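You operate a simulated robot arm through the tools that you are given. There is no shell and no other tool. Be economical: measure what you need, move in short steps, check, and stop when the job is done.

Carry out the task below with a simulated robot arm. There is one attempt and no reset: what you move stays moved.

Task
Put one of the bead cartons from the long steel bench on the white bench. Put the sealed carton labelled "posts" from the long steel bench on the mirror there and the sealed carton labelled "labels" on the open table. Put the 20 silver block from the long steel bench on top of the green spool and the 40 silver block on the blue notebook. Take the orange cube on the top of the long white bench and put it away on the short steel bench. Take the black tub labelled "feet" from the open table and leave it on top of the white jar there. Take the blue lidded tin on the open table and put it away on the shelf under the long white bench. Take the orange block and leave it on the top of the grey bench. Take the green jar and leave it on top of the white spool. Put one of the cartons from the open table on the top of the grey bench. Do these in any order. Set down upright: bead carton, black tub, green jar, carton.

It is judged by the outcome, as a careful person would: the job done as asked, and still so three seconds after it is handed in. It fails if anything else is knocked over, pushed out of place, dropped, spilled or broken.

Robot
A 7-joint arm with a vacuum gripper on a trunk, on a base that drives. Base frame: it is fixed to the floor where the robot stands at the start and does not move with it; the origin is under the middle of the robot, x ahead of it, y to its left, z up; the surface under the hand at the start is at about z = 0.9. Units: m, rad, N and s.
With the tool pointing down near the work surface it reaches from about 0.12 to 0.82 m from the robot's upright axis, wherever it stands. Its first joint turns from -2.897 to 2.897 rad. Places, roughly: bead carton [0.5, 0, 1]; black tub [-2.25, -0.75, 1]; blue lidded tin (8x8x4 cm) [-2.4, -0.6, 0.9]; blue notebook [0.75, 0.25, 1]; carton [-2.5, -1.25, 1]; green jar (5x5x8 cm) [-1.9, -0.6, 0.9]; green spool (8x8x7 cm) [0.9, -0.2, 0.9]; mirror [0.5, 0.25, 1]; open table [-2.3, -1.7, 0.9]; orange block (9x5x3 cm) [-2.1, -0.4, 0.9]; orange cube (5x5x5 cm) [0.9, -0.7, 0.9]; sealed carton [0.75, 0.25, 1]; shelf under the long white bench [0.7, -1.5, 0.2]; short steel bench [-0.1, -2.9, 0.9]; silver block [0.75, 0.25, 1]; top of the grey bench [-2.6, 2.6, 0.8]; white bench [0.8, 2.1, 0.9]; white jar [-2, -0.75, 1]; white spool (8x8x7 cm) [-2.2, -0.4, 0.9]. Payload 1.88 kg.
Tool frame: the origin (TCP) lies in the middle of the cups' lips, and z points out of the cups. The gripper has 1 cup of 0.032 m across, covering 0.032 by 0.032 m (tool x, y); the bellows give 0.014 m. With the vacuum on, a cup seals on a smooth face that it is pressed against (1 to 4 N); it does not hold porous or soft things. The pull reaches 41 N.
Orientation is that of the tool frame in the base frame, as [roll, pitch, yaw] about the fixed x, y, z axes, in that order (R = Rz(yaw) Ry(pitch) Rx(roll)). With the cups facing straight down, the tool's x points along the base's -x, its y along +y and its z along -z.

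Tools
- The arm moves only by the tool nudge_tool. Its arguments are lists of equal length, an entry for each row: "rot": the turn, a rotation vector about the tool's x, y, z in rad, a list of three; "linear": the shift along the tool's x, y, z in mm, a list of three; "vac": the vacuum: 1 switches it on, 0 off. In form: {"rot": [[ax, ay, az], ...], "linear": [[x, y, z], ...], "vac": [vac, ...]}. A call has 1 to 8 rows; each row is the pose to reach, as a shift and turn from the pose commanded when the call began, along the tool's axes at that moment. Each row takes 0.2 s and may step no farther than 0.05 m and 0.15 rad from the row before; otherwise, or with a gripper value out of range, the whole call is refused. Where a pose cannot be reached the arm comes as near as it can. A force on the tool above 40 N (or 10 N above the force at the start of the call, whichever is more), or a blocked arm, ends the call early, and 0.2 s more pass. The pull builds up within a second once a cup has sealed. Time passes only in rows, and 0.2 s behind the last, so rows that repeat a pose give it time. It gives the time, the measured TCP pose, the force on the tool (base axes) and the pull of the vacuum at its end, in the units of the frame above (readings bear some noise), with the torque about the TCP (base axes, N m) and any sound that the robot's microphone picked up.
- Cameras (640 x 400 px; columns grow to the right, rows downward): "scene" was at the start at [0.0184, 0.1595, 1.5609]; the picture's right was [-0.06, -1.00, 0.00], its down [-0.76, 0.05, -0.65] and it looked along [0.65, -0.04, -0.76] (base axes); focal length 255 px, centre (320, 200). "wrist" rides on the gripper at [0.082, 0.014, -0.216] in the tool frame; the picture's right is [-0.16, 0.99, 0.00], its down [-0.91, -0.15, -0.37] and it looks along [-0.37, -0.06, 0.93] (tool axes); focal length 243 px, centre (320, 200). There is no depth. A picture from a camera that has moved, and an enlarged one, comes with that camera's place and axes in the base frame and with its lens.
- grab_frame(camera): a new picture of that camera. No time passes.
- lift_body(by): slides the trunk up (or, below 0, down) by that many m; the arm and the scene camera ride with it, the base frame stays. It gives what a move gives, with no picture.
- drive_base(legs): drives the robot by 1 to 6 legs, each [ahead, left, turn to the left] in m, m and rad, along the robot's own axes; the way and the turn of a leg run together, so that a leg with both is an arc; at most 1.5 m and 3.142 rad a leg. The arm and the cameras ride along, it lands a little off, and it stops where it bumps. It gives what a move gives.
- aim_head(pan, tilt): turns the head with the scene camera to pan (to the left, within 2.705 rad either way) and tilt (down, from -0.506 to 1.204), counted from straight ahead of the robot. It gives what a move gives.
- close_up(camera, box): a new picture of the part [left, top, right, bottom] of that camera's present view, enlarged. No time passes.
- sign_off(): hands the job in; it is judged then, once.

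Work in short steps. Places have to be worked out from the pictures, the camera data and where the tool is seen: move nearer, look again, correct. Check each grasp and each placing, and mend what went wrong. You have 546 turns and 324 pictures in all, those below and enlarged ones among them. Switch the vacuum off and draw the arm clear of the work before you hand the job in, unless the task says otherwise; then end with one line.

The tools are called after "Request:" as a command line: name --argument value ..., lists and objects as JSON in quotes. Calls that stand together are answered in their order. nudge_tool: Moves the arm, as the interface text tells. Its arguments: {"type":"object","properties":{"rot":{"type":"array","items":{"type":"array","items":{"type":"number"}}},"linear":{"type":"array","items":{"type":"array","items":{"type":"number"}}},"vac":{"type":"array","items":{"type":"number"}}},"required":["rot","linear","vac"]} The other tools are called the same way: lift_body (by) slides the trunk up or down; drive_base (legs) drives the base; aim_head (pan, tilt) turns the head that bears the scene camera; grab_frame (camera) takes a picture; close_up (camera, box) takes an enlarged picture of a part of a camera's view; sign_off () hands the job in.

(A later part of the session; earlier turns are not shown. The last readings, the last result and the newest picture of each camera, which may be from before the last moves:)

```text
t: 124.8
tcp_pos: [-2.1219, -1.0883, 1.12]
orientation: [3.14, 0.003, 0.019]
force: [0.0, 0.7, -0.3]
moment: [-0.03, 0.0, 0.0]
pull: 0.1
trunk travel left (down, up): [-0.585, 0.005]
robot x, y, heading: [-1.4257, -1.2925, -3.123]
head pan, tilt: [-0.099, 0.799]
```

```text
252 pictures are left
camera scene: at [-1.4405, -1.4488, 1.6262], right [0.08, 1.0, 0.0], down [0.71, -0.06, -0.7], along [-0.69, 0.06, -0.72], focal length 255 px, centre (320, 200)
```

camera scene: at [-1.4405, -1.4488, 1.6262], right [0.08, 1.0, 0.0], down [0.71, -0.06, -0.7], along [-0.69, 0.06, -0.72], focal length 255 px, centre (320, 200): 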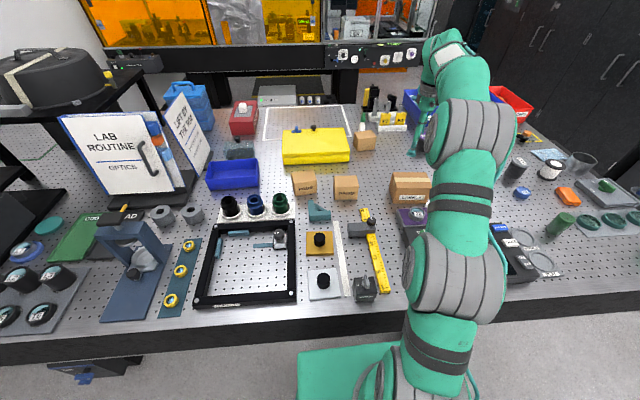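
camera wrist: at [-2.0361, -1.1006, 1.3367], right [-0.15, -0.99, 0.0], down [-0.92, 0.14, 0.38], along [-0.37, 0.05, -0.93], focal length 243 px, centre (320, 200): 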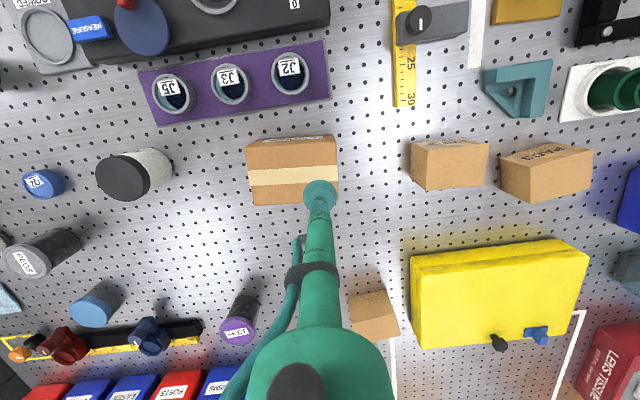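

Labels placed. Check the tub labels for "feet".

Request:
close_up --camera "wrist" --box '[0, 220, 280, 390]'

Request:
close_up --camera "wrist" --box '[380, 110, 620, 220]'

```text
2.29 times, centred on (140, 305) of wrist
camera zoom: at [-2.0361, -1.1006, 1.3367], right [-0.15, -0.99, 0.0], down [-0.92, 0.14, 0.38], along [-0.37, 0.05, -0.93], focal length 555 px, centre (731, -40)
```

zoom: 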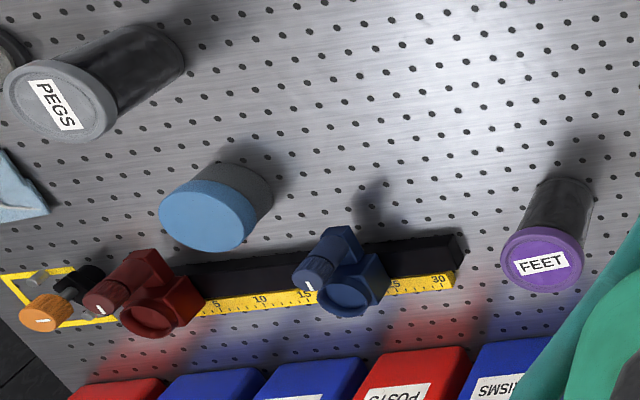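

```text
2.67 times, centred on (500, 165) of wrist
camera zoom: at [-2.0361, -1.1006, 1.3367], right [-0.15, -0.99, 0.0], down [-0.92, 0.14, 0.38], along [-0.37, 0.05, -0.93], focal length 647 px, centre (-160, 293)
```

zoom: 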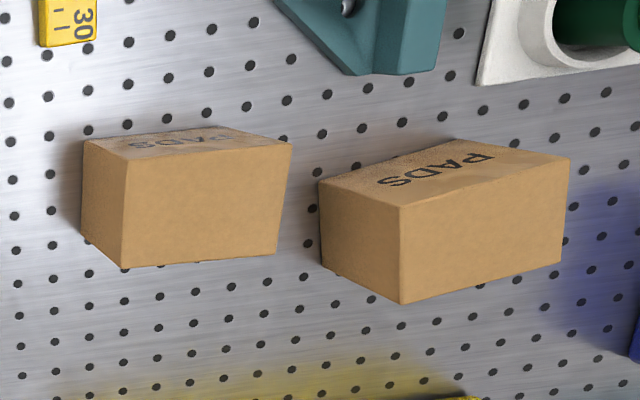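

Feet tub is the purple-lidded one near (-2.445,-0.87), far in. I need to know the robot's own clearance, so look straight down at base and table edge.

Request:
aim_head --pan 0.2 --tilt 1.2

Request:
grab_frame --camera "scene"

```text
t: 125.7
tcp_pos: [-2.1207, -1.0887, 1.1199]
orientation: [3.14, 0.003, 0.017]
force: [0.2, -0.3, 0.0]
moment: [-0.02, 0.01, 0.02]
pull: 0.1
trunk travel left (down, up): [-0.585, 0.005]
robot x, y, heading: [-1.4214, -1.2946, -3.126]
head pan, tilt: [0.201, 1.201]
```

```text
249 pictures are left
camera scene: at [-1.4149, -1.4675, 1.5986], right [-0.22, 0.98, 0.0], down [0.91, 0.2, -0.36], along [-0.35, -0.08, -0.93], focal length 255 px, centre (320, 200)
```

scene: 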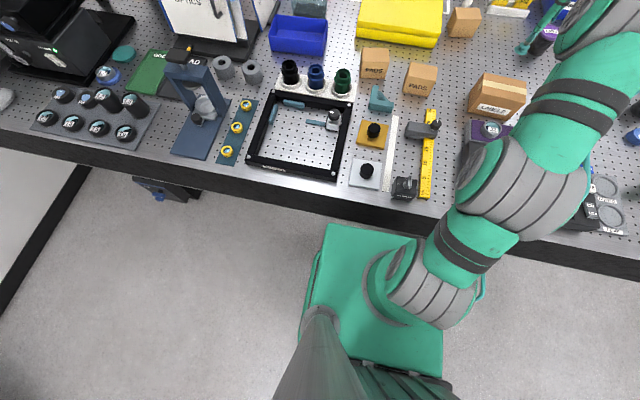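

The upper carriage limits how near I can stand, so the tub must be picked from the table's far side later. From here I take a PADS carton (~(-2.168,-1.294)) first.

Request:
nudge_tool --rot '[[0, 0, 0], [0, 0, 0], [0, 0, 0], [0, 0, 0], [0, 0, 0], [0, 0, 0], [0, 0, 0]]' --linear '[[-10, 41, 0], [-20, 82, 0], [-30, 123, 0], [-40, 164, 0], [-51, 204, 0], [-51, 204, 45], [-51, 204, 90]]' --vac '[0, 0, 0, 0, 0, 0, 0]'

Request:
grab_frame --camera "wrist"

Request:
close_up --camera "scene" --box '[340, 20, 500, 130]'

```text
t: 127.3
tcp_pos: [-2.17, -1.2901, 1.0319]
orientation: [-3.141, 0.005, 0.018]
force: [0.2, -0.6, -0.6]
moment: [0.0, -0.01, 0.03]
pull: 0.0
trunk travel left (down, up): [-0.585, 0.005]
robot x, y, heading: [-1.4254, -1.2929, -3.119]
head pan, tilt: [0.201, 1.201]
```

```text
248 pictures are left
camera wrist: at [-2.0857, -1.3017, 1.2492], right [-0.15, -0.99, 0.0], down [-0.92, 0.14, 0.38], along [-0.37, 0.05, -0.93], focal length 243 px, centre (320, 200)
```

wrist: 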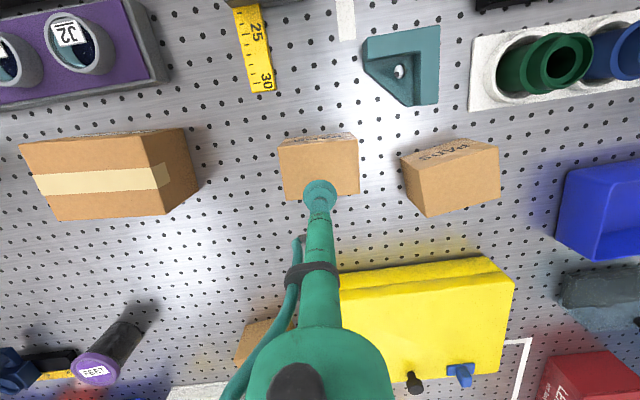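

```text
3.64 times, centred on (420, 75) of scene
camera zoom: at [-1.4151, -1.4673, 1.5986], right [-0.22, 0.98, 0.0], down [0.91, 0.2, -0.36], along [-0.35, -0.08, -0.93], focal length 928 px, centre (-44, 654)
```

zoom: 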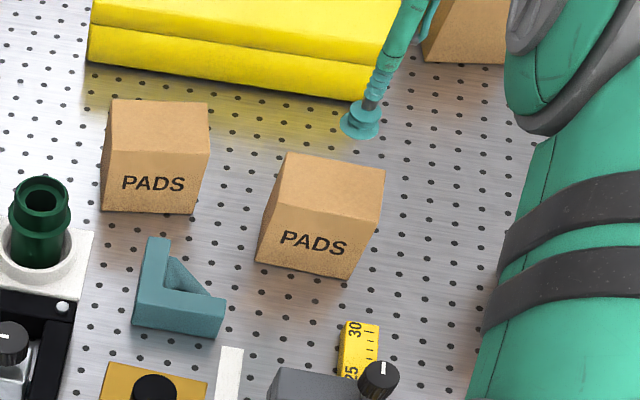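

Aligned; lower with suction.

Request:
nudge_tool --rot '[[0, 0, 0], [0, 0, 0], [0, 0, 0], [0, 0, 0], [0, 0, 0], [0, 0, 0]]' --linear '[[7, 2, 35], [7, 2, 55], [7, 2, 64], [7, 2, 70], [7, 2, 76], [7, 2, 81]]' --vac '[0, 1, 1, 1, 1, 1]'

```text
t: 128.5
tcp_pos: [-2.1671, -1.2945, 0.9651]
orientation: [-3.14, 0.019, 0.016]
force: [-2.5, -0.7, 8.4]
moment: [0.0, -0.14, -0.1]
pull: 40.3
trunk travel left (down, up): [-0.585, 0.005]
robot x, y, heading: [-1.4229, -1.2953, -3.121]
head pan, tilt: [0.201, 1.201]
stopped in row 6: the force on the tool passed its limit at 43 N (the readings are from after the stop); the commanded pose is now the measured one
```

Sealed. Lift and retract.

Request:
nudge_tool --rot '[[0, 0, 0], [0, 0, 0], [0, 0, 0], [0, 0, 0], [0, 0, 0], [0, 0, 0], [0, 0, 0], [0, 0, 0]]' --linear '[[0, 0, -15], [0, 0, -50], [0, 0, -95], [5, 0, -140], [30, 0, -175], [70, 0, -200], [115, 0, -210], [160, 0, -215]]' --vac '[1, 1, 1, 1, 1, 1, 1, 1]'

Request:
nudge_tool --rot '[[0, 0, 0], [0, 0, 0], [0, 0, 0]]' --linear '[[45, 0, 0], [90, 0, 0], [130, 0, 0]]' --vac '[1, 1, 1]'

Request:
grab_frame --camera "wrist"

```text
t: 130.3
tcp_pos: [-2.0009, -1.2913, 1.1763]
orientation: [-3.14, 0.014, 0.017]
force: [-0.1, 0.1, -1.0]
moment: [0.01, -0.02, 0.01]
pull: 41.2
trunk travel left (down, up): [-0.585, 0.005]
robot x, y, heading: [-1.4255, -1.2954, -3.121]
head pan, tilt: [0.201, 1.201]
```

```text
t: 131.1
tcp_pos: [-1.8743, -1.2913, 1.1728]
orientation: [3.141, 0.014, 0.019]
force: [0.4, 0.3, -1.5]
moment: [0.02, -0.02, 0.02]
pull: 40.5
trunk travel left (down, up): [-0.585, 0.005]
robot x, y, heading: [-1.4245, -1.2916, -3.12]
head pan, tilt: [0.201, 1.201]
```

```text
246 pictures are left
camera wrist: at [-1.7883, -1.3035, 1.3878], right [-0.15, -0.99, 0.0], down [-0.91, 0.14, 0.39], along [-0.38, 0.06, -0.92], focal length 243 px, centre (320, 200)
```

wrist: 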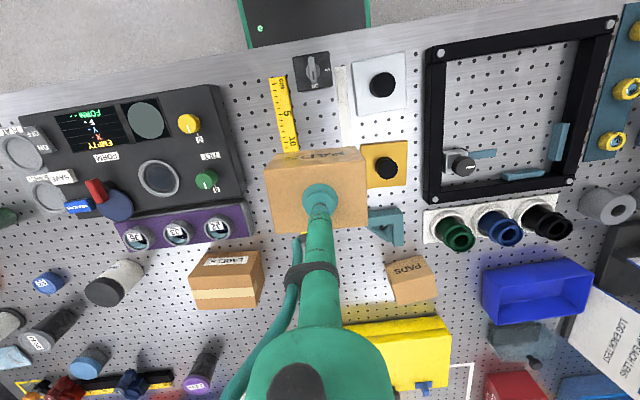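

Drive to the grey bench: back out, sidestep right (+y), facing -x.

Request:
drive_base --legs '[[-0.5, 0, 0], [0, -1.4, 0], [0, -1.3, 0], [0, -1.1, 0]]'

Request:
aim_head --pan 0 --tilt 0.6

Request:
grab_frame --camera "scene"

```text
t: 152.1
tcp_pos: [-1.4979, 2.5185, 1.1719]
orientation: [-3.141, 0.014, 0.043]
force: [0.1, 0.6, -0.7]
moment: [0.0, -0.05, -0.04]
pull: 40.3
trunk travel left (down, up): [-0.585, 0.005]
robot x, y, heading: [-1.0498, 2.5289, -3.1]
head pan, tilt: [0.201, 1.201]
```

```text
t: 153.1
tcp_pos: [-1.4992, 2.5193, 1.1724]
orientation: [3.141, 0.014, 0.043]
force: [-0.2, -0.8, -0.9]
moment: [-0.01, 0.0, -0.03]
pull: 40.7
trunk travel left (down, up): [-0.585, 0.005]
robot x, y, heading: [-1.0484, 2.5293, -3.094]
head pan, tilt: [0.0, 0.6]
```

```text
245 pictures are left
camera scene: at [-1.0677, 2.3641, 1.643], right [-0.05, 1.0, 0.0], down [0.56, 0.03, -0.82], along [-0.82, -0.04, -0.57], focal length 255 px, centre (320, 200)
```

scene: 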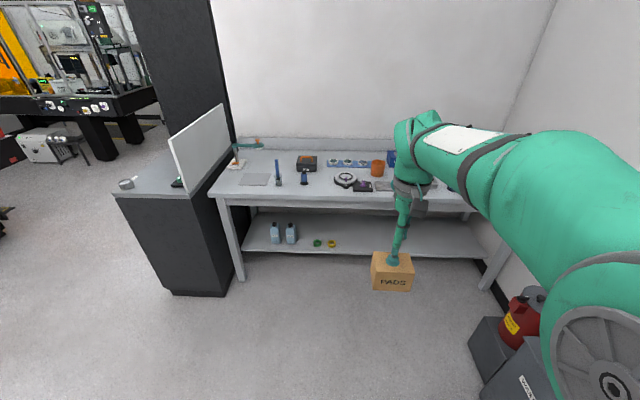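

Drive closer to the grey bench.

Request:
drive_base --legs '[[0.7, 0, -0.04]]'

Request:
aim_head --pan 0 --tilt 0.8

Request:
grab_frame --camera "scene"

Request:
grab_frame --camera "wrist"

```text
t: 156.9
tcp_pos: [-2.1937, 2.5272, 1.1728]
orientation: [3.14, 0.014, -0.007]
force: [1.2, 0.7, -0.5]
moment: [-0.01, -0.02, 0.0]
pull: 40.5
trunk travel left (down, up): [-0.585, 0.005]
robot x, y, heading: [-1.7398, 2.5165, 3.139]
head pan, tilt: [0.0, 0.6]
```

```text
t: 157.6
tcp_pos: [-2.1935, 2.5264, 1.1721]
orientation: [-3.141, 0.015, -0.006]
force: [0.2, 0.4, 0.1]
moment: [0.01, 0.03, -0.03]
pull: 41.1
trunk travel left (down, up): [-0.585, 0.005]
robot x, y, heading: [-1.7429, 2.5122, 3.139]
head pan, tilt: [0.0, 0.799]
```

```text
244 pictures are left
camera scene: at [-1.7626, 2.3511, 1.6263], right [0.0, 1.0, 0.0], down [0.72, 0.0, -0.7], along [-0.7, 0.0, -0.72], focal length 255 px, centre (320, 200)
```

scene: 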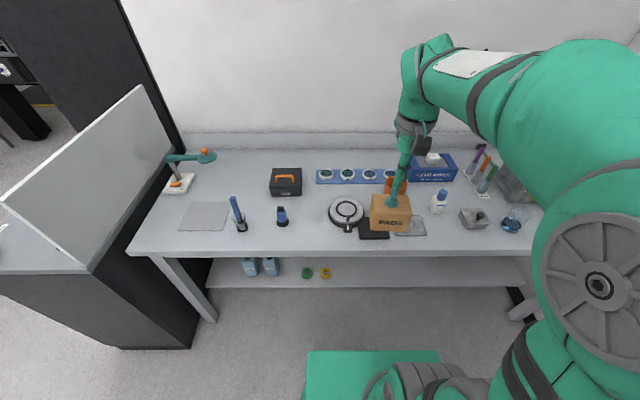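

```text
243 pictures are left
camera wrist: at [-2.1071, 2.5126, 1.3879], right [-0.17, -0.98, 0.0], down [-0.91, 0.16, 0.39], along [-0.38, 0.06, -0.92], focal length 243 px, centre (320, 200)
```

wrist: 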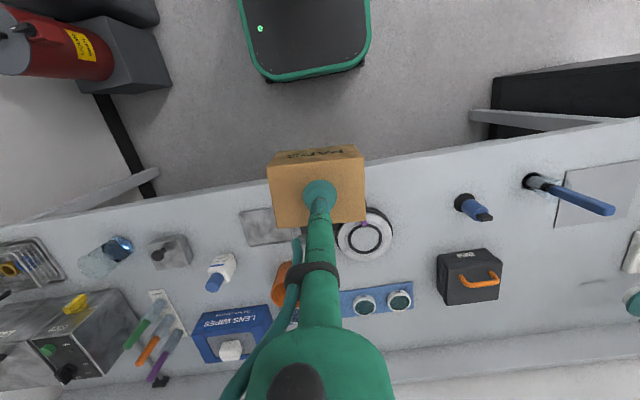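

Free spot between the blue post and the magnifier: about (-2.44,2.30). Move the carton over.

Request:
nudge_tool --rot '[[0, 0.007, 0], [0, 0.014, 0], [0, 0.014, 0], [0, 0.014, 0], [0, 0.014, 0], [0, 0.014, 0], [0, 0.014, 0], [0, 0.014, 0]]' --linear '[[-31, 28, 0], [-62, 57, 0], [-93, 85, 0], [-124, 114, 0], [-155, 142, 0], [-186, 171, 0], [-217, 200, 20], [-246, 227, 45]]' --vac '[1, 1, 1, 1, 1, 1, 1, 1]'

Request:
nudge_tool --rot '[[0, 0, 0], [0, 0, 0], [0, 0, 0]]' --linear '[[0, 0, 45], [0, 0, 90], [0, 0, 135]]' --vac '[1, 1, 1]'

Request:
grab_frame --camera "scene"

Request:
grab_frame --camera "wrist"

```text
t: 159.4
tcp_pos: [-2.4438, 2.2989, 1.1311]
orientation: [-3.142, 0.001, -0.006]
force: [-0.5, 0.2, -1.3]
moment: [-0.01, -0.01, 0.0]
pull: 40.9
trunk travel left (down, up): [-0.585, 0.005]
robot x, y, heading: [-1.744, 2.5123, 3.136]
head pan, tilt: [0.0, 0.799]
```

```text
t: 160.2
tcp_pos: [-2.4392, 2.2993, 0.9967]
orientation: [-3.141, 0.0, -0.007]
force: [0.8, -0.4, -1.0]
moment: [0.0, -0.03, 0.0]
pull: 40.8
trunk travel left (down, up): [-0.585, 0.005]
robot x, y, heading: [-1.742, 2.5135, 3.137]
head pan, tilt: [0.0, 0.799]
```

```text
242 pictures are left
camera scene: at [-1.7627, 2.3511, 1.6263], right [0.0, 1.0, 0.0], down [0.72, 0.0, -0.7], along [-0.7, 0.0, -0.72], focal length 255 px, centre (320, 200)
```

scene: 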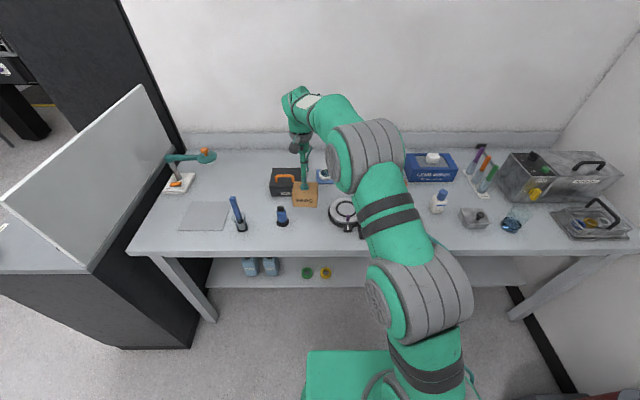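

```text
241 pictures are left
camera wrist: at [-2.3565, 2.2837, 1.2131], right [-0.17, -0.98, 0.0], down [-0.91, 0.16, 0.38], along [-0.37, 0.06, -0.93], focal length 243 px, centre (320, 200)
```

wrist: 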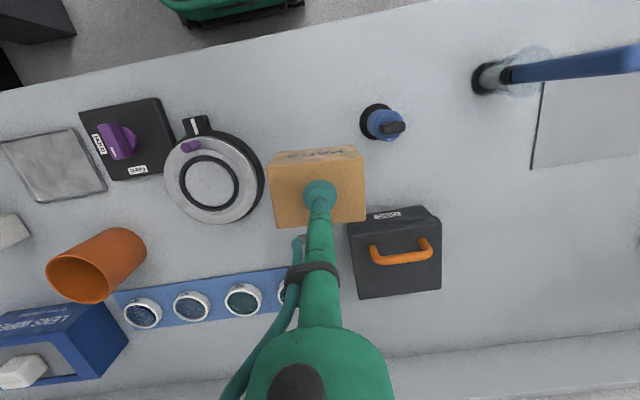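

Footprint is clear. Lower to contact.

Request:
nudge_tool --rot '[[0, 0, 0], [0, 0, 0], [0, 0, 0], [0, 0, 0], [0, 0, 0], [0, 0, 0]]' --linear '[[0, 0, 45], [0, 0, 85], [0, 0, 105], [0, 0, 113], [0, 0, 120], [0, 0, 126]]' --vac '[1, 1, 1, 1, 1, 1]'

Request:
close_up --camera "scene" --box '[250, 130, 370, 250]'

```text
t: 161.1
tcp_pos: [-2.4471, 2.2977, 0.9049]
orientation: [3.135, 0.019, -0.007]
force: [-2.4, -0.1, 10.1]
moment: [0.15, -0.14, -0.07]
pull: 40.8
trunk travel left (down, up): [-0.585, 0.005]
robot x, y, heading: [-1.7428, 2.5114, 3.137]
head pan, tilt: [0.0, 0.799]
stopped in row 4: the force on the tool passed its limit at 64 N (the readings are from after the stop); the commanded pose is now the measured one
```

```text
3.33 times, centred on (310, 190) of scene
camera zoom: at [-1.7614, 2.3514, 1.6261], right [0.0, 1.0, 0.0], down [0.72, 0.0, -0.7], along [-0.7, 0.0, -0.72], focal length 851 px, centre (353, 233)
```

zoom: 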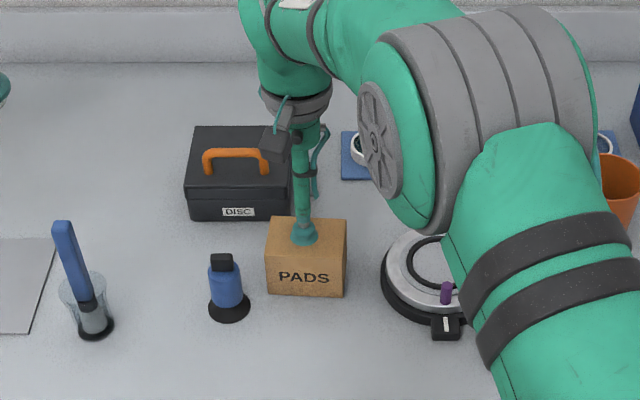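

Contact (bench top is ~0.84). Release and lift.

Request:
nudge_tool --rot '[[0, 0, 0], [0, 0, 0], [0, 0, 0], [0, 0, 0], [0, 0, 0], [0, 0, 0], [0, 0, 0], [0, 0, 0]]' --linear '[[0, 0, -2], [0, 0, -4], [0, 0, -4], [0, 0, -6], [0, 0, -40], [0, 0, -85], [0, 0, -130], [0, 0, -175]]' --vac '[0, 0, 0, 0, 0, 0, 0, 0]'

Request:
grab_frame --camera "wrist"

Request:
close_up --camera "scene" --box '[200, 130, 360, 250]'

```text
t: 162.9
tcp_pos: [-2.4404, 2.298, 1.0783]
orientation: [3.136, 0.015, -0.008]
force: [0.7, -0.2, 0.5]
moment: [0.02, 0.0, 0.01]
pull: 0.1
trunk travel left (down, up): [-0.585, 0.005]
robot x, y, heading: [-1.7407, 2.5117, 3.137]
head pan, tilt: [0.0, 0.799]
```

```text
239 pictures are left
camera wrist: at [-2.3542, 2.2844, 1.2934], right [-0.17, -0.98, 0.01], down [-0.91, 0.16, 0.39], along [-0.38, 0.06, -0.92], focal length 243 px, centre (320, 200)
```

wrist: 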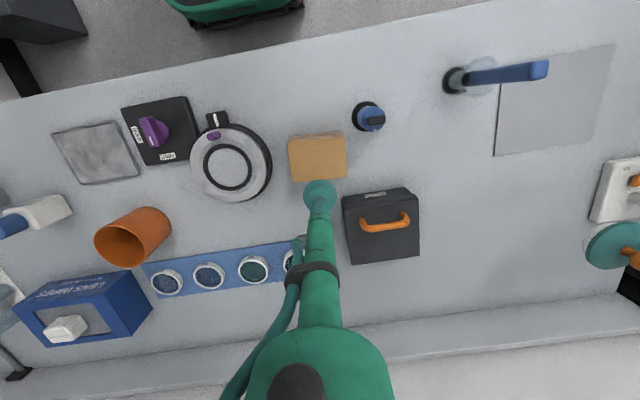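

```text
3.33 times, centred on (280, 190) of scene
camera zoom: at [-1.7624, 2.3511, 1.6262], right [0.0, 1.0, 0.0], down [0.72, 0.0, -0.7], along [-0.7, 0.0, -0.72], focal length 851 px, centre (453, 233)
```

zoom: 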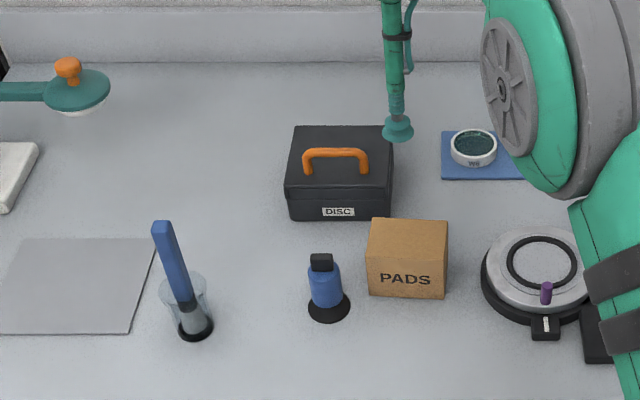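

Carton stands upright on the grey bench. Retract and drive towards the open table's far side, where the feet tub is reachable.

Request:
nudge_tool --rot '[[0, 0.007, 0], [0, 0.014, 0], [0, 0.014, 0], [0, 0.014, 0], [0, 0.014, 0], [0, 0.014, 0], [0, 0.014, 0], [0, 0.014, 0]]' --linear '[[31, -28, -30], [62, -57, -60], [93, -85, -90], [124, -114, -100], [155, -142, -100], [186, -171, -100], [217, -200, -100], [246, -217, -100]]' --vac '[0, 0, 0, 0, 0, 0, 0, 0]'

Request:
drive_base --legs '[[-0.5, 0, 0], [0, 1.4, 0], [0, 0.55, 0]]'

Request:
aim_head --pan 0.1 --tilt 0.35

Request:
grab_frame --camera "scene"

```text
refused: row 1 steps farther than a row can; nothing moved
```

```text
t: 175.2
tcp_pos: [-1.9355, 0.3509, 1.0773]
orientation: [3.136, 0.014, 0.007]
force: [-0.9, -0.7, 0.7]
moment: [-0.03, 0.05, 0.03]
pull: 0.0
trunk travel left (down, up): [-0.585, 0.005]
robot x, y, heading: [-1.2399, 0.5782, -3.134]
head pan, tilt: [0.0, 0.799]
```

```text
t: 176.1
tcp_pos: [-1.9353, 0.3511, 1.0773]
orientation: [3.136, 0.016, 0.004]
force: [-0.5, -0.6, 0.7]
moment: [-0.03, 0.01, 0.0]
pull: 0.1
trunk travel left (down, up): [-0.585, 0.005]
robot x, y, heading: [-1.243, 0.5781, -3.134]
head pan, tilt: [0.099, 0.351]
```

```text
237 pictures are left
camera scene: at [-1.2699, 0.4043, 1.6658], right [-0.11, 0.99, 0.0], down [0.34, 0.04, -0.94], along [-0.93, -0.1, -0.34], focal length 255 px, centre (320, 200)
```

scene: 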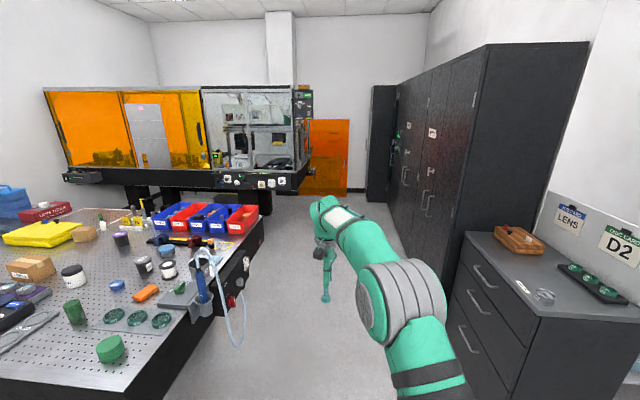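

The arm was still extended (retraction refused) but nothing was touched. Retract properly now.

Request:
nudge_tool --rot '[[0, 0.007, 0], [0, 0.014, 0], [0, 0.014, 0], [0, 0.014, 0], [0, 0.014, 0], [0, 0.014, 0], [0, 0.014, 0], [0, 0.014, 0]]' --linear '[[31, -25, -15], [62, -50, -30], [93, -75, -45], [124, -100, -60], [155, -125, -75], [186, -150, -90], [217, -175, -100], [246, -200, -100]]' --vac '[0, 0, 0, 0, 0, 0, 0, 0]'

Request:
drive_base --legs '[[1.3, 0, 0], [0.95, 0, 0]]'

Request:
aim_head --pan 1.3 --tilt 0.6

Request:
grab_frame --camera "scene"

```text
t: 177.9
tcp_pos: [-1.6883, 0.5526, 1.1732]
orientation: [3.137, 0.0, 0.008]
force: [-0.4, 0.4, 0.2]
moment: [0.0, 0.01, 0.01]
pull: 0.0
trunk travel left (down, up): [-0.585, 0.005]
robot x, y, heading: [-1.2387, 0.5789, -3.134]
head pan, tilt: [0.099, 0.351]
```

```text
t: 189.0
tcp_pos: [-3.9522, 0.5357, 1.1722]
orientation: [3.136, 0.0, 0.008]
force: [0.3, -0.1, -0.9]
moment: [-0.02, -0.02, -0.02]
pull: 0.2
trunk travel left (down, up): [-0.585, 0.005]
robot x, y, heading: [-3.5028, 0.5638, -3.133]
head pan, tilt: [0.099, 0.351]
```

```text
t: 190.4
tcp_pos: [-3.9518, 0.5371, 1.1726]
orientation: [3.137, 0.001, 0.006]
force: [0.2, 0.9, -0.2]
moment: [0.03, 0.01, 0.0]
pull: 0.1
trunk travel left (down, up): [-0.585, 0.005]
robot x, y, heading: [-3.5034, 0.5665, -3.127]
head pan, tilt: [1.3, 0.6]
```

```text
236 pictures are left
camera scene: at [-3.4639, 0.3159, 1.6431], right [-0.97, 0.26, 0.0], down [0.15, 0.55, -0.83], along [-0.21, -0.8, -0.56], focal length 255 px, centre (320, 200)
```

scene: 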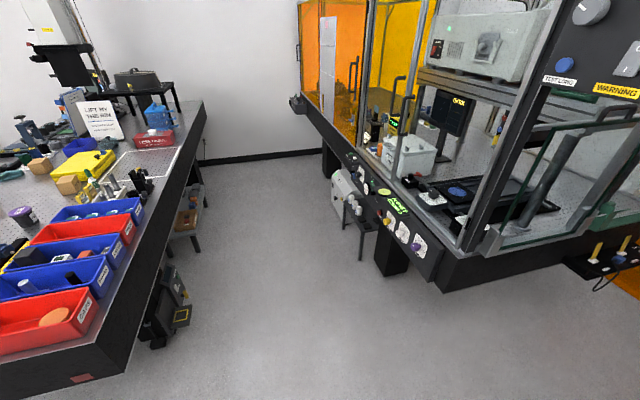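

The aisle behind the table is wide enough. Turn to face +x, sidestep right to y≈-0.95.

Request:
drive_base --legs '[[0, 0, 1.57], [0, 0, 1.56], [0, -1.45, 0]]'

Request:
aim_head --pan 0.0 --tilt 0.9

Request:
grab_frame --camera "scene"

```text
t: 205.4
tcp_pos: [-3.0378, -0.8874, 1.1719]
orientation: [3.136, 0.001, -3.126]
force: [0.6, -0.6, -0.4]
moment: [0.0, -0.02, -0.05]
pull: 0.1
trunk travel left (down, up): [-0.585, 0.005]
robot x, y, heading: [-3.4866, -0.9187, 0.022]
head pan, tilt: [1.3, 0.6]
```

```text
t: 206.9
tcp_pos: [-3.0363, -0.8883, 1.1734]
orientation: [3.136, 0.001, -3.127]
force: [-0.6, -0.4, 0.4]
moment: [-0.01, 0.0, -0.01]
pull: 0.1
trunk travel left (down, up): [-0.585, 0.005]
robot x, y, heading: [-3.4832, -0.9198, 0.025]
head pan, tilt: [0.0, 0.901]
```

```text
235 pictures are left
camera scene: at [-3.4714, -0.7537, 1.6183], right [0.02, -1.0, 0.0], down [-0.78, -0.02, -0.62], along [0.62, 0.01, -0.78], focal length 255 px, centre (320, 200)
```

scene: 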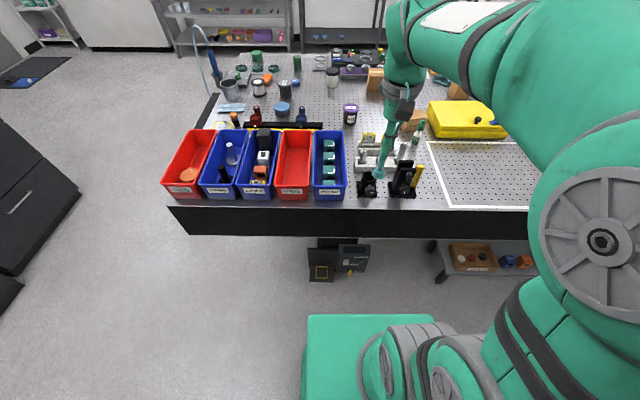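

Tub FEET at (-2.443,-0.875). The pedestal box sits at about x≈-2.86, so I advance only 0.25 m.

Request:
drive_base --legs '[[0.25, 0, -0.02]]'

Request:
grab_frame --camera "scene"

Request:
grab_frame --camera "wrist"

```text
t: 208.7
tcp_pos: [-2.7835, -0.8931, 1.1726]
orientation: [3.137, 0.001, 3.139]
force: [0.3, 0.6, -0.8]
moment: [0.02, 0.0, 0.03]
pull: 0.1
trunk travel left (down, up): [-0.585, 0.005]
robot x, y, heading: [-3.2314, -0.9176, 0.001]
head pan, tilt: [0.0, 0.901]
```

```text
234 pictures are left
camera scene: at [-3.2152, -0.7516, 1.6183], right [0.0, -1.0, 0.0], down [-0.78, 0.0, -0.62], along [0.62, 0.0, -0.78], focal length 255 px, centre (320, 200)
```

scene: 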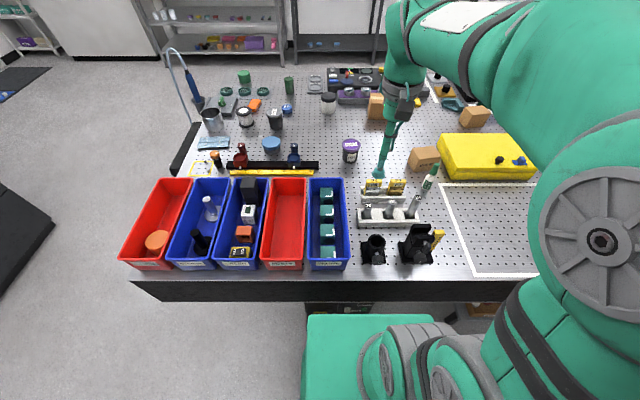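

```text
233 pictures are left
camera wrist: at [-2.8645, -0.8804, 1.3889], right [0.17, 0.99, 0.01], down [0.91, -0.16, 0.37], along [0.37, -0.06, -0.93], focal length 243 px, centre (320, 200)
```

wrist: 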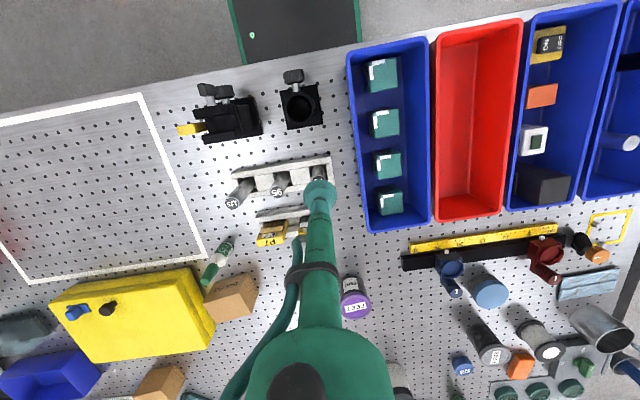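

Tub at about (-2.43,-0.875). Move over it.

Request:
nudge_tool --rot '[[0, 0, 0], [0, 0, 0], [0, 0, 0], [0, 0, 0], [0, 0, 0], [0, 0, 0], [0, 0, 0], [0, 0, 0]]' --linear '[[-45, 2, 0], [-90, 4, 0], [-135, 6, 0], [-180, 8, 0], [-225, 10, 0], [-270, 14, 20], [-310, 18, 45], [-335, 18, 80]]' --vac '[0, 0, 0, 0, 0, 0, 0, 0]'

Request:
grab_frame --camera "wrist"

Request:
close_up --camera "scene" --box '[290, 90, 440, 190]'

```text
t: 210.5
tcp_pos: [-2.449, -0.8759, 1.0927]
orientation: [3.136, 0.002, 3.137]
force: [0.5, 0.4, 0.5]
moment: [0.0, -0.03, 0.01]
pull: 0.1
trunk travel left (down, up): [-0.585, 0.005]
robot x, y, heading: [-3.2322, -0.9157, -0.002]
head pan, tilt: [0.0, 0.901]
```

```text
232 pictures are left
camera wrist: at [-2.5304, -0.8622, 1.3087], right [0.17, 0.99, 0.01], down [0.91, -0.16, 0.38], along [0.37, -0.06, -0.93], focal length 243 px, centre (320, 200)
```

wrist: 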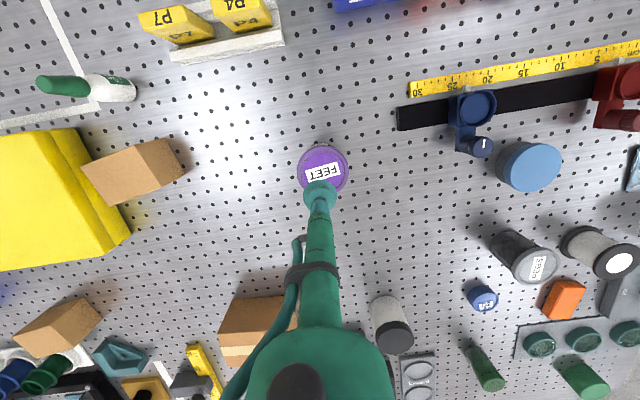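

```text
4.00 times, centred on (365, 140) of scene
camera zoom: at [-3.2158, -0.7516, 1.6184], right [0.0, -1.0, 0.0], down [-0.78, 0.0, -0.62], along [0.62, 0.0, -0.78], focal length 1021 px, centre (140, 440)
```

zoom: 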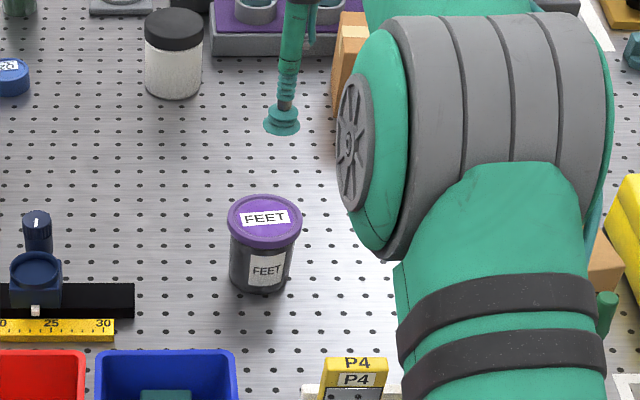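

Lid centre is about (-2.44,-0.873). Descend with suction in small steps.

Request:
nudge_tool --rot '[[0, 0, 0], [0, 0, 0], [0, 0, 0], [0, 0, 0], [0, 0, 0], [0, 0, 0]]' --linear '[[-6, 3, 40], [-8, 3, 80], [-8, 3, 100], [-8, 3, 107], [-8, 3, 113], [-8, 3, 119]]' --vac '[0, 1, 1, 1, 1, 1]'

```text
t: 211.9
tcp_pos: [-2.4407, -0.8699, 0.9803]
orientation: [3.134, 0.01, 3.139]
force: [-2.3, 9.0, 30.4]
moment: [-0.14, 0.06, -0.02]
pull: 40.5
trunk travel left (down, up): [-0.585, 0.005]
robot x, y, heading: [-3.2334, -0.9141, -0.001]
head pan, tilt: [0.0, 0.901]
```

Sealed. Lift and retract.

Request:
nudge_tool --rot '[[0, 0, 0], [0, 0, 0], [0, 0, 0], [0, 0, 0], [0, 0, 0], [0, 0, 0], [0, 0, 0], [0, 0, 0]]' --linear '[[0, 0, -15], [0, 0, -50], [0, 0, -90], [10, 0, -130], [35, 0, -165], [70, 0, -195], [115, 0, -205], [160, 0, -205]]' --vac '[1, 1, 1, 1, 1, 1, 1, 1]'

Request:
nudge_tool --rot '[[0, 0, 0], [0, 0, 0], [0, 0, 0], [0, 0, 0]]' --linear '[[45, 0, 0], [90, 0, 0], [135, 0, 0], [180, 0, 0]]' --vac '[1, 1, 1, 1]'

Request:
grab_frame --camera "scene"

```text
t: 213.7
tcp_pos: [-2.6018, -0.8734, 1.1799]
orientation: [3.135, -0.002, 3.139]
force: [-0.5, -0.5, -2.0]
moment: [0.0, 0.03, 0.0]
pull: 40.5
trunk travel left (down, up): [-0.585, 0.005]
robot x, y, heading: [-3.2324, -0.9148, -0.001]
head pan, tilt: [0.0, 0.901]
```

```text
t: 214.7
tcp_pos: [-2.78, -0.872, 1.1784]
orientation: [3.137, 0.0, 3.137]
force: [0.5, 0.0, -2.6]
moment: [0.03, 0.0, 0.0]
pull: 40.7
trunk travel left (down, up): [-0.585, 0.005]
robot x, y, heading: [-3.2321, -0.9128, 0.004]
head pan, tilt: [0.0, 0.901]
```

```text
230 pictures are left
camera scene: at [-3.2162, -0.7516, 1.6183], right [0.0, -1.0, 0.0], down [-0.78, 0.0, -0.62], along [0.62, 0.0, -0.78], focal length 255 px, centre (320, 200)
```

scene: 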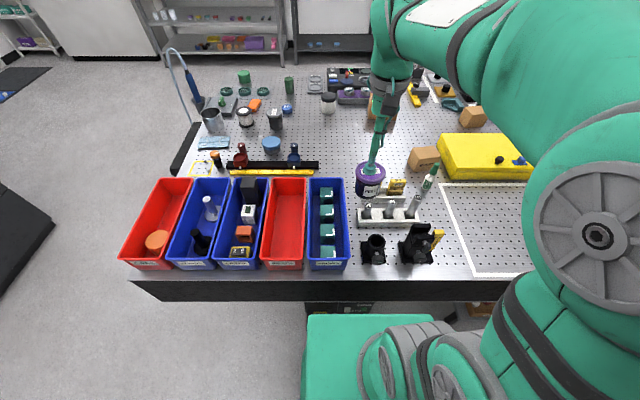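

Drive around the table end to the near side.

Request:
drive_base --legs '[[-0.27, 0, 0], [0, 1.47, 0], [1.4, 0, 0], [1.05, 0, 0], [0, 0, 1.57], [0, 0, 1.57]]'

Request:
aim_head --pan 0.0 --tilt 0.75

```text
t: 243.0
tcp_pos: [-1.4991, 0.5539, 1.179]
orientation: [3.136, 0.001, 0.025]
force: [-0.1, 0.2, -0.2]
moment: [0.03, 0.02, 0.0]
pull: 40.7
trunk travel left (down, up): [-0.585, 0.005]
robot x, y, heading: [-1.0462, 0.6116, -3.112]
head pan, tilt: [0.0, 0.901]
```

```text
t: 243.7
tcp_pos: [-1.4974, 0.5555, 1.178]
orientation: [3.136, -0.001, 0.027]
force: [0.3, 0.1, -2.2]
moment: [0.03, -0.02, -0.05]
pull: 40.5
trunk travel left (down, up): [-0.585, 0.005]
robot x, y, heading: [-1.0494, 0.6115, -3.112]
head pan, tilt: [0.0, 0.75]
```

Request:
drive_base --legs '[[0, 1.13, -0.03], [0.3, 0, 0]]'

Request:
grab_frame --camera "scene"

Request:
grab_frame --camera "wrist"

```text
t: 250.8
tcp_pos: [-1.7654, -0.5192, 1.1786]
orientation: [3.137, 0.001, 0.017]
force: [-0.3, -0.3, -1.9]
moment: [-0.04, -0.01, 0.02]
pull: 40.7
trunk travel left (down, up): [-0.585, 0.005]
robot x, y, heading: [-1.314, -0.4672, -3.122]
head pan, tilt: [0.0, 0.75]
```

```text
229 pictures are left
camera scene: at [-1.3321, -0.6295, 1.6302], right [-0.02, 1.0, 0.0], down [0.68, 0.01, -0.73], along [-0.73, -0.01, -0.68], focal length 255 px, centre (320, 200)
```

scene: 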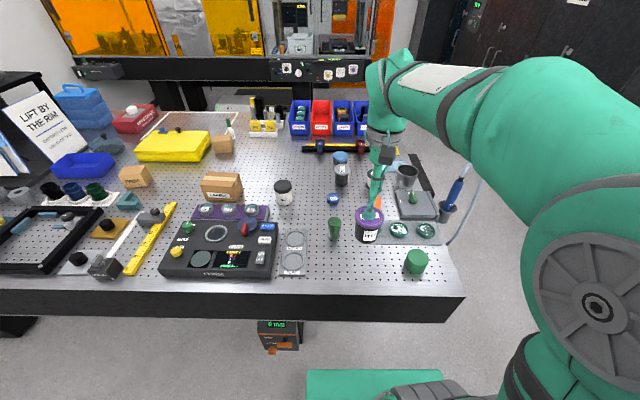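

```text
228 pictures are left
camera wrist: at [-1.6822, -0.5306, 1.3952], right [-0.15, -0.99, 0.01], down [-0.92, 0.14, 0.37], along [-0.37, 0.05, -0.93], focal length 243 px, centre (320, 200)
```

wrist: 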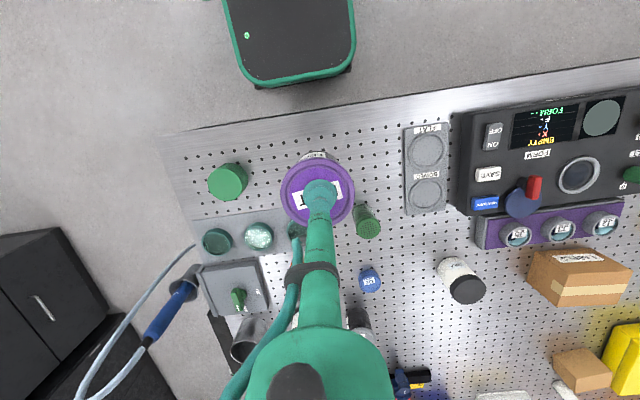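

White jar lid at (-2.10,-0.787). Advance 0.1 m, then carry the tub over it.

Request:
drive_base --legs '[[0.1, 0, 0]]'

Request:
nudge_tool --rot '[[0, 0, 0], [0, 0, 0], [0, 0, 0], [0, 0, 0], [0, 0, 0], [0, 0, 0], [0, 0, 0]]' --linear '[[-32, 35, 0], [-64, 70, 0], [-96, 105, 0], [-128, 140, 0], [-160, 176, 0], [-190, 211, 0], [-215, 240, 0]]' --vac '[1, 1, 1, 1, 1, 1, 1]'

Request:
grab_frame --camera "scene"

Request:
grab_frame --camera "wrist"

```text
t: 252.0
tcp_pos: [-1.8665, -0.521, 1.1772]
orientation: [3.135, -0.002, 0.017]
force: [-1.5, 1.5, -1.9]
moment: [-0.01, -0.02, 0.02]
pull: 41.1
trunk travel left (down, up): [-0.585, 0.005]
robot x, y, heading: [-1.4133, -0.4666, -3.122]
head pan, tilt: [0.0, 0.75]
```

```text
t: 253.6
tcp_pos: [-2.0778, -0.7648, 1.1798]
orientation: [3.137, 0.0, 0.012]
force: [0.3, 0.1, -1.4]
moment: [-0.01, -0.03, 0.03]
pull: 40.3
trunk travel left (down, up): [-0.585, 0.005]
robot x, y, heading: [-1.4127, -0.4686, -3.125]
head pan, tilt: [0.0, 0.75]
```

```text
227 pictures are left
camera scene: at [-1.433, -0.6319, 1.6301], right [-0.02, 1.0, 0.0], down [0.68, 0.01, -0.73], along [-0.73, -0.01, -0.68], focal length 255 px, centre (320, 200)
```

scene: 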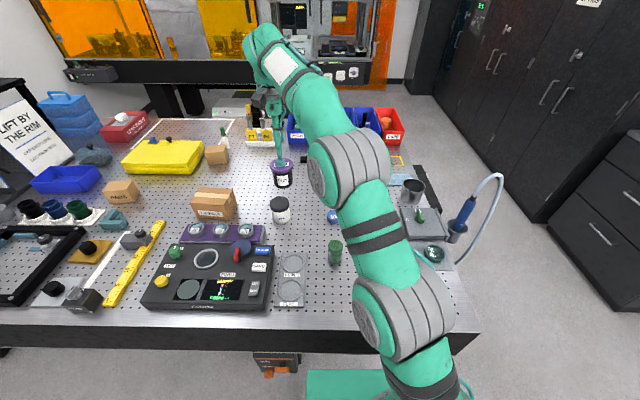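

```text
226 pictures are left
camera wrist: at [-1.994, -0.7759, 1.3964], right [-0.15, -0.99, 0.0], down [-0.92, 0.14, 0.37], along [-0.37, 0.05, -0.93], focal length 243 px, centre (320, 200)
```

wrist: 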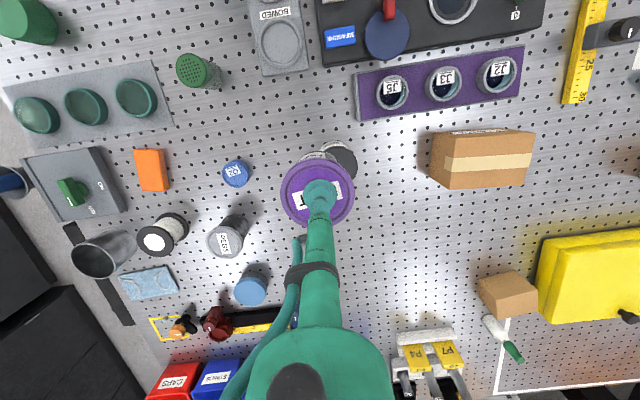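

Request:
close_up --camera "scene" --box '[240, 150, 330, 240]'

Request:
close_up --camera "wrist" --box '[270, 120, 390, 240]'

```text
4.44 times, centred on (285, 195) of scene
camera zoom: at [-1.433, -0.6319, 1.6301], right [-0.02, 1.0, 0.0], down [0.68, 0.01, -0.73], along [-0.73, -0.01, -0.68], focal length 1134 px, centre (476, 222)
```

zoom: 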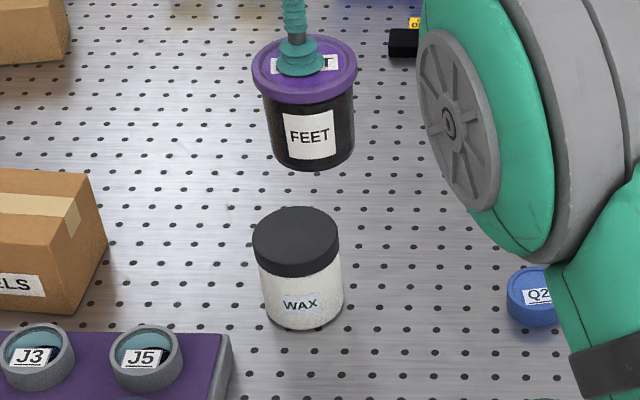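

```text
3.33 times, centred on (330, 180) of wrist
camera zoom: at [-1.994, -0.7759, 1.3964], right [-0.15, -0.99, 0.0], down [-0.92, 0.14, 0.37], along [-0.37, 0.05, -0.93], focal length 809 px, centre (287, 267)
```

zoom: 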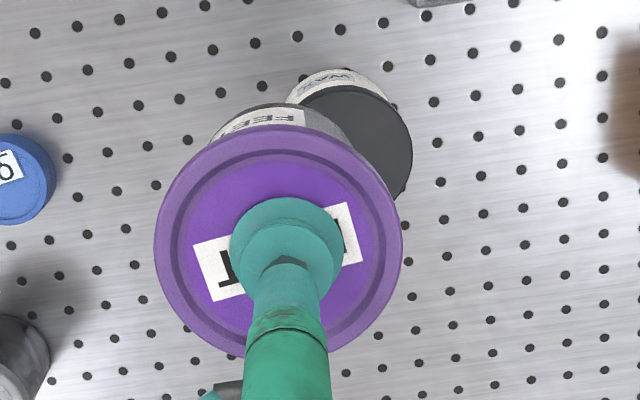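

Jar lid centre ≈ (-2.101,-0.791), top ≈0.989. Shift and lower to just above.

Request:
nudge_tool --rot '[[0, 0, 0], [0, 0, 0], [0, 0, 0], [0, 0, 0]]' --linear '[[-12, 13, 20], [-23, 26, 45], [-23, 26, 75], [-23, 26, 92]]' --vac '[1, 1, 1, 1]'

Request:
close_up --camera "scene" --box '[240, 150, 330, 240]'

Request:
close_up --camera "wrist" --box '[270, 120, 390, 240]'

```text
t: 254.6
tcp_pos: [-2.0985, -0.7895, 1.0869]
orientation: [3.136, 0.001, 0.017]
force: [-0.8, 0.0, -1.2]
moment: [0.01, 0.0, 0.0]
pull: 41.3
trunk travel left (down, up): [-0.585, 0.005]
robot x, y, heading: [-1.4137, -0.4636, -3.125]
head pan, tilt: [0.0, 0.75]
```

```text
4.44 times, centred on (285, 195) of scene
camera zoom: at [-1.4322, -0.6314, 1.6302], right [-0.02, 1.0, 0.0], down [0.68, 0.01, -0.73], along [-0.73, -0.01, -0.68], focal length 1134 px, centre (476, 222)
```

zoom: 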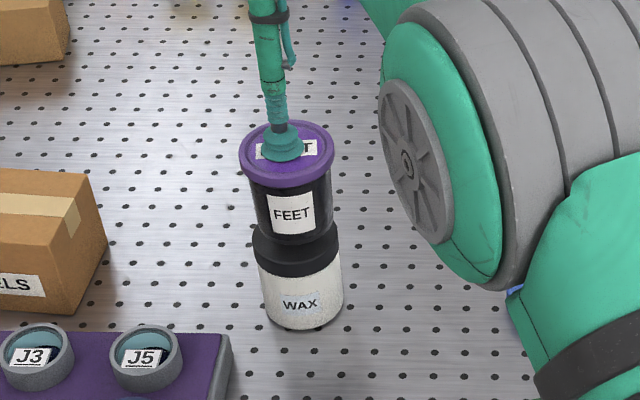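

```text
3.33 times, centred on (330, 180) of wrist
camera zoom: at [-2.0143, -0.8014, 1.3029], right [-0.15, -0.99, 0.01], down [-0.92, 0.14, 0.37], along [-0.37, 0.05, -0.93], focal length 809 px, centre (287, 267)
```

zoom: 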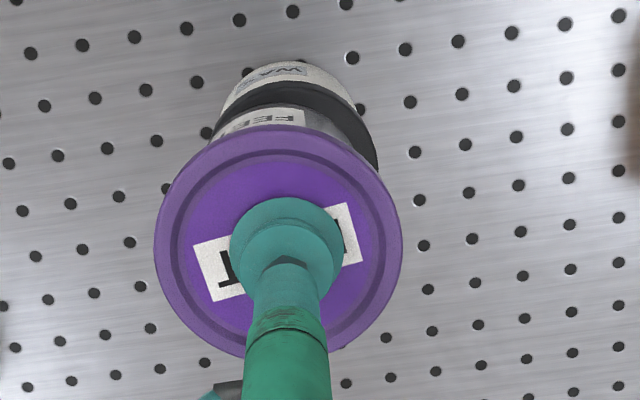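

Alignment within a few mm; shift 4 mm toward -y and lower to contact.

Request:
nudge_tool --rot '[[0, 0, 0], [0, 0, 0], [0, 0, 0], [0, 0, 0], [0, 0, 0]]' --linear '[[0, 4, 3], [0, 4, 7], [0, 4, 11], [0, 4, 14], [0, 4, 17]]' --vac '[1, 1, 1, 1, 1]'

Request:
close_up --camera "scene" --box '[240, 150, 330, 240]'

```text
t: 255.8
tcp_pos: [-2.0999, -0.7952, 1.0712]
orientation: [3.137, 0.0, 0.016]
force: [-0.4, -0.1, -1.6]
moment: [0.01, -0.01, -0.01]
pull: 40.2
trunk travel left (down, up): [-0.585, 0.005]
robot x, y, heading: [-1.4122, -0.4686, -3.127]
head pan, tilt: [0.0, 0.75]
```

```text
4.44 times, centred on (285, 195) of scene
camera zoom: at [-1.4321, -0.6314, 1.6302], right [-0.02, 1.0, 0.0], down [0.68, 0.01, -0.73], along [-0.73, -0.01, -0.68], focal length 1134 px, centre (476, 222)
```

zoom: 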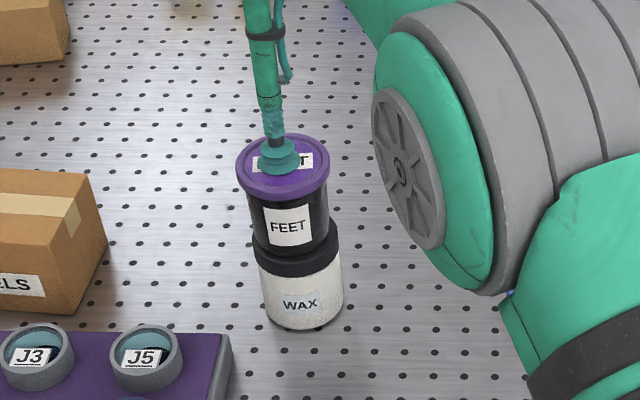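

Shift back 2 mm and continue down.

Request:
nudge_tool --rot '[[0, 0, 0], [0, 0, 0], [0, 0, 0], [0, 0, 0], [0, 0, 0]]' --linear '[[0, -2, 2], [0, -2, 5], [0, -2, 8], [0, -2, 10], [0, -2, 12]]' --vac '[1, 1, 1, 1, 1]'

Request:
close_up --camera "scene" --box '[240, 150, 330, 240]'

Request:
close_up --camera "wrist" --box '[270, 120, 390, 240]'

```text
t: 257.0
tcp_pos: [-2.0987, -0.793, 1.0631]
orientation: [3.134, 0.006, 0.017]
force: [-4.4, 0.0, 30.4]
moment: [0.23, 0.09, -0.03]
pull: 40.5
trunk travel left (down, up): [-0.585, 0.005]
robot x, y, heading: [-1.4111, -0.4656, -3.126]
head pan, tilt: [0.0, 0.75]
```

```text
4.44 times, centred on (285, 195) of scene
camera zoom: at [-1.4301, -0.6301, 1.6307], right [-0.02, 1.0, 0.0], down [0.68, 0.01, -0.73], along [-0.73, -0.01, -0.68], focal length 1134 px, centre (476, 222)
```

zoom: 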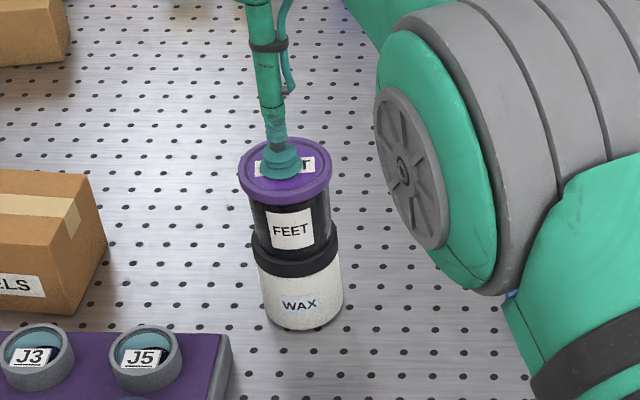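

```text
3.33 times, centred on (330, 180) of wrist
camera zoom: at [-2.0143, -0.8037, 1.2792], right [-0.15, -0.99, 0.01], down [-0.91, 0.14, 0.38], along [-0.38, 0.05, -0.92], focal length 809 px, centre (287, 267)
```

zoom: 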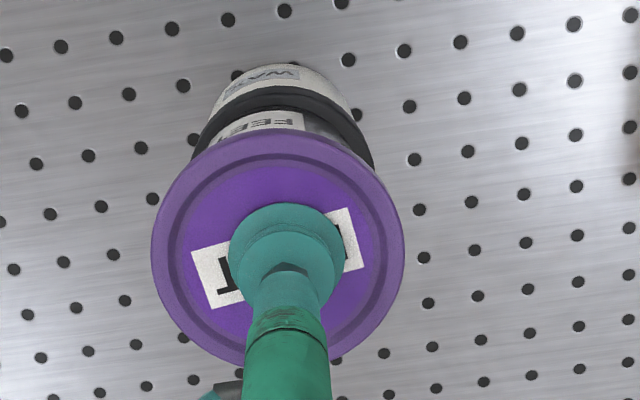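

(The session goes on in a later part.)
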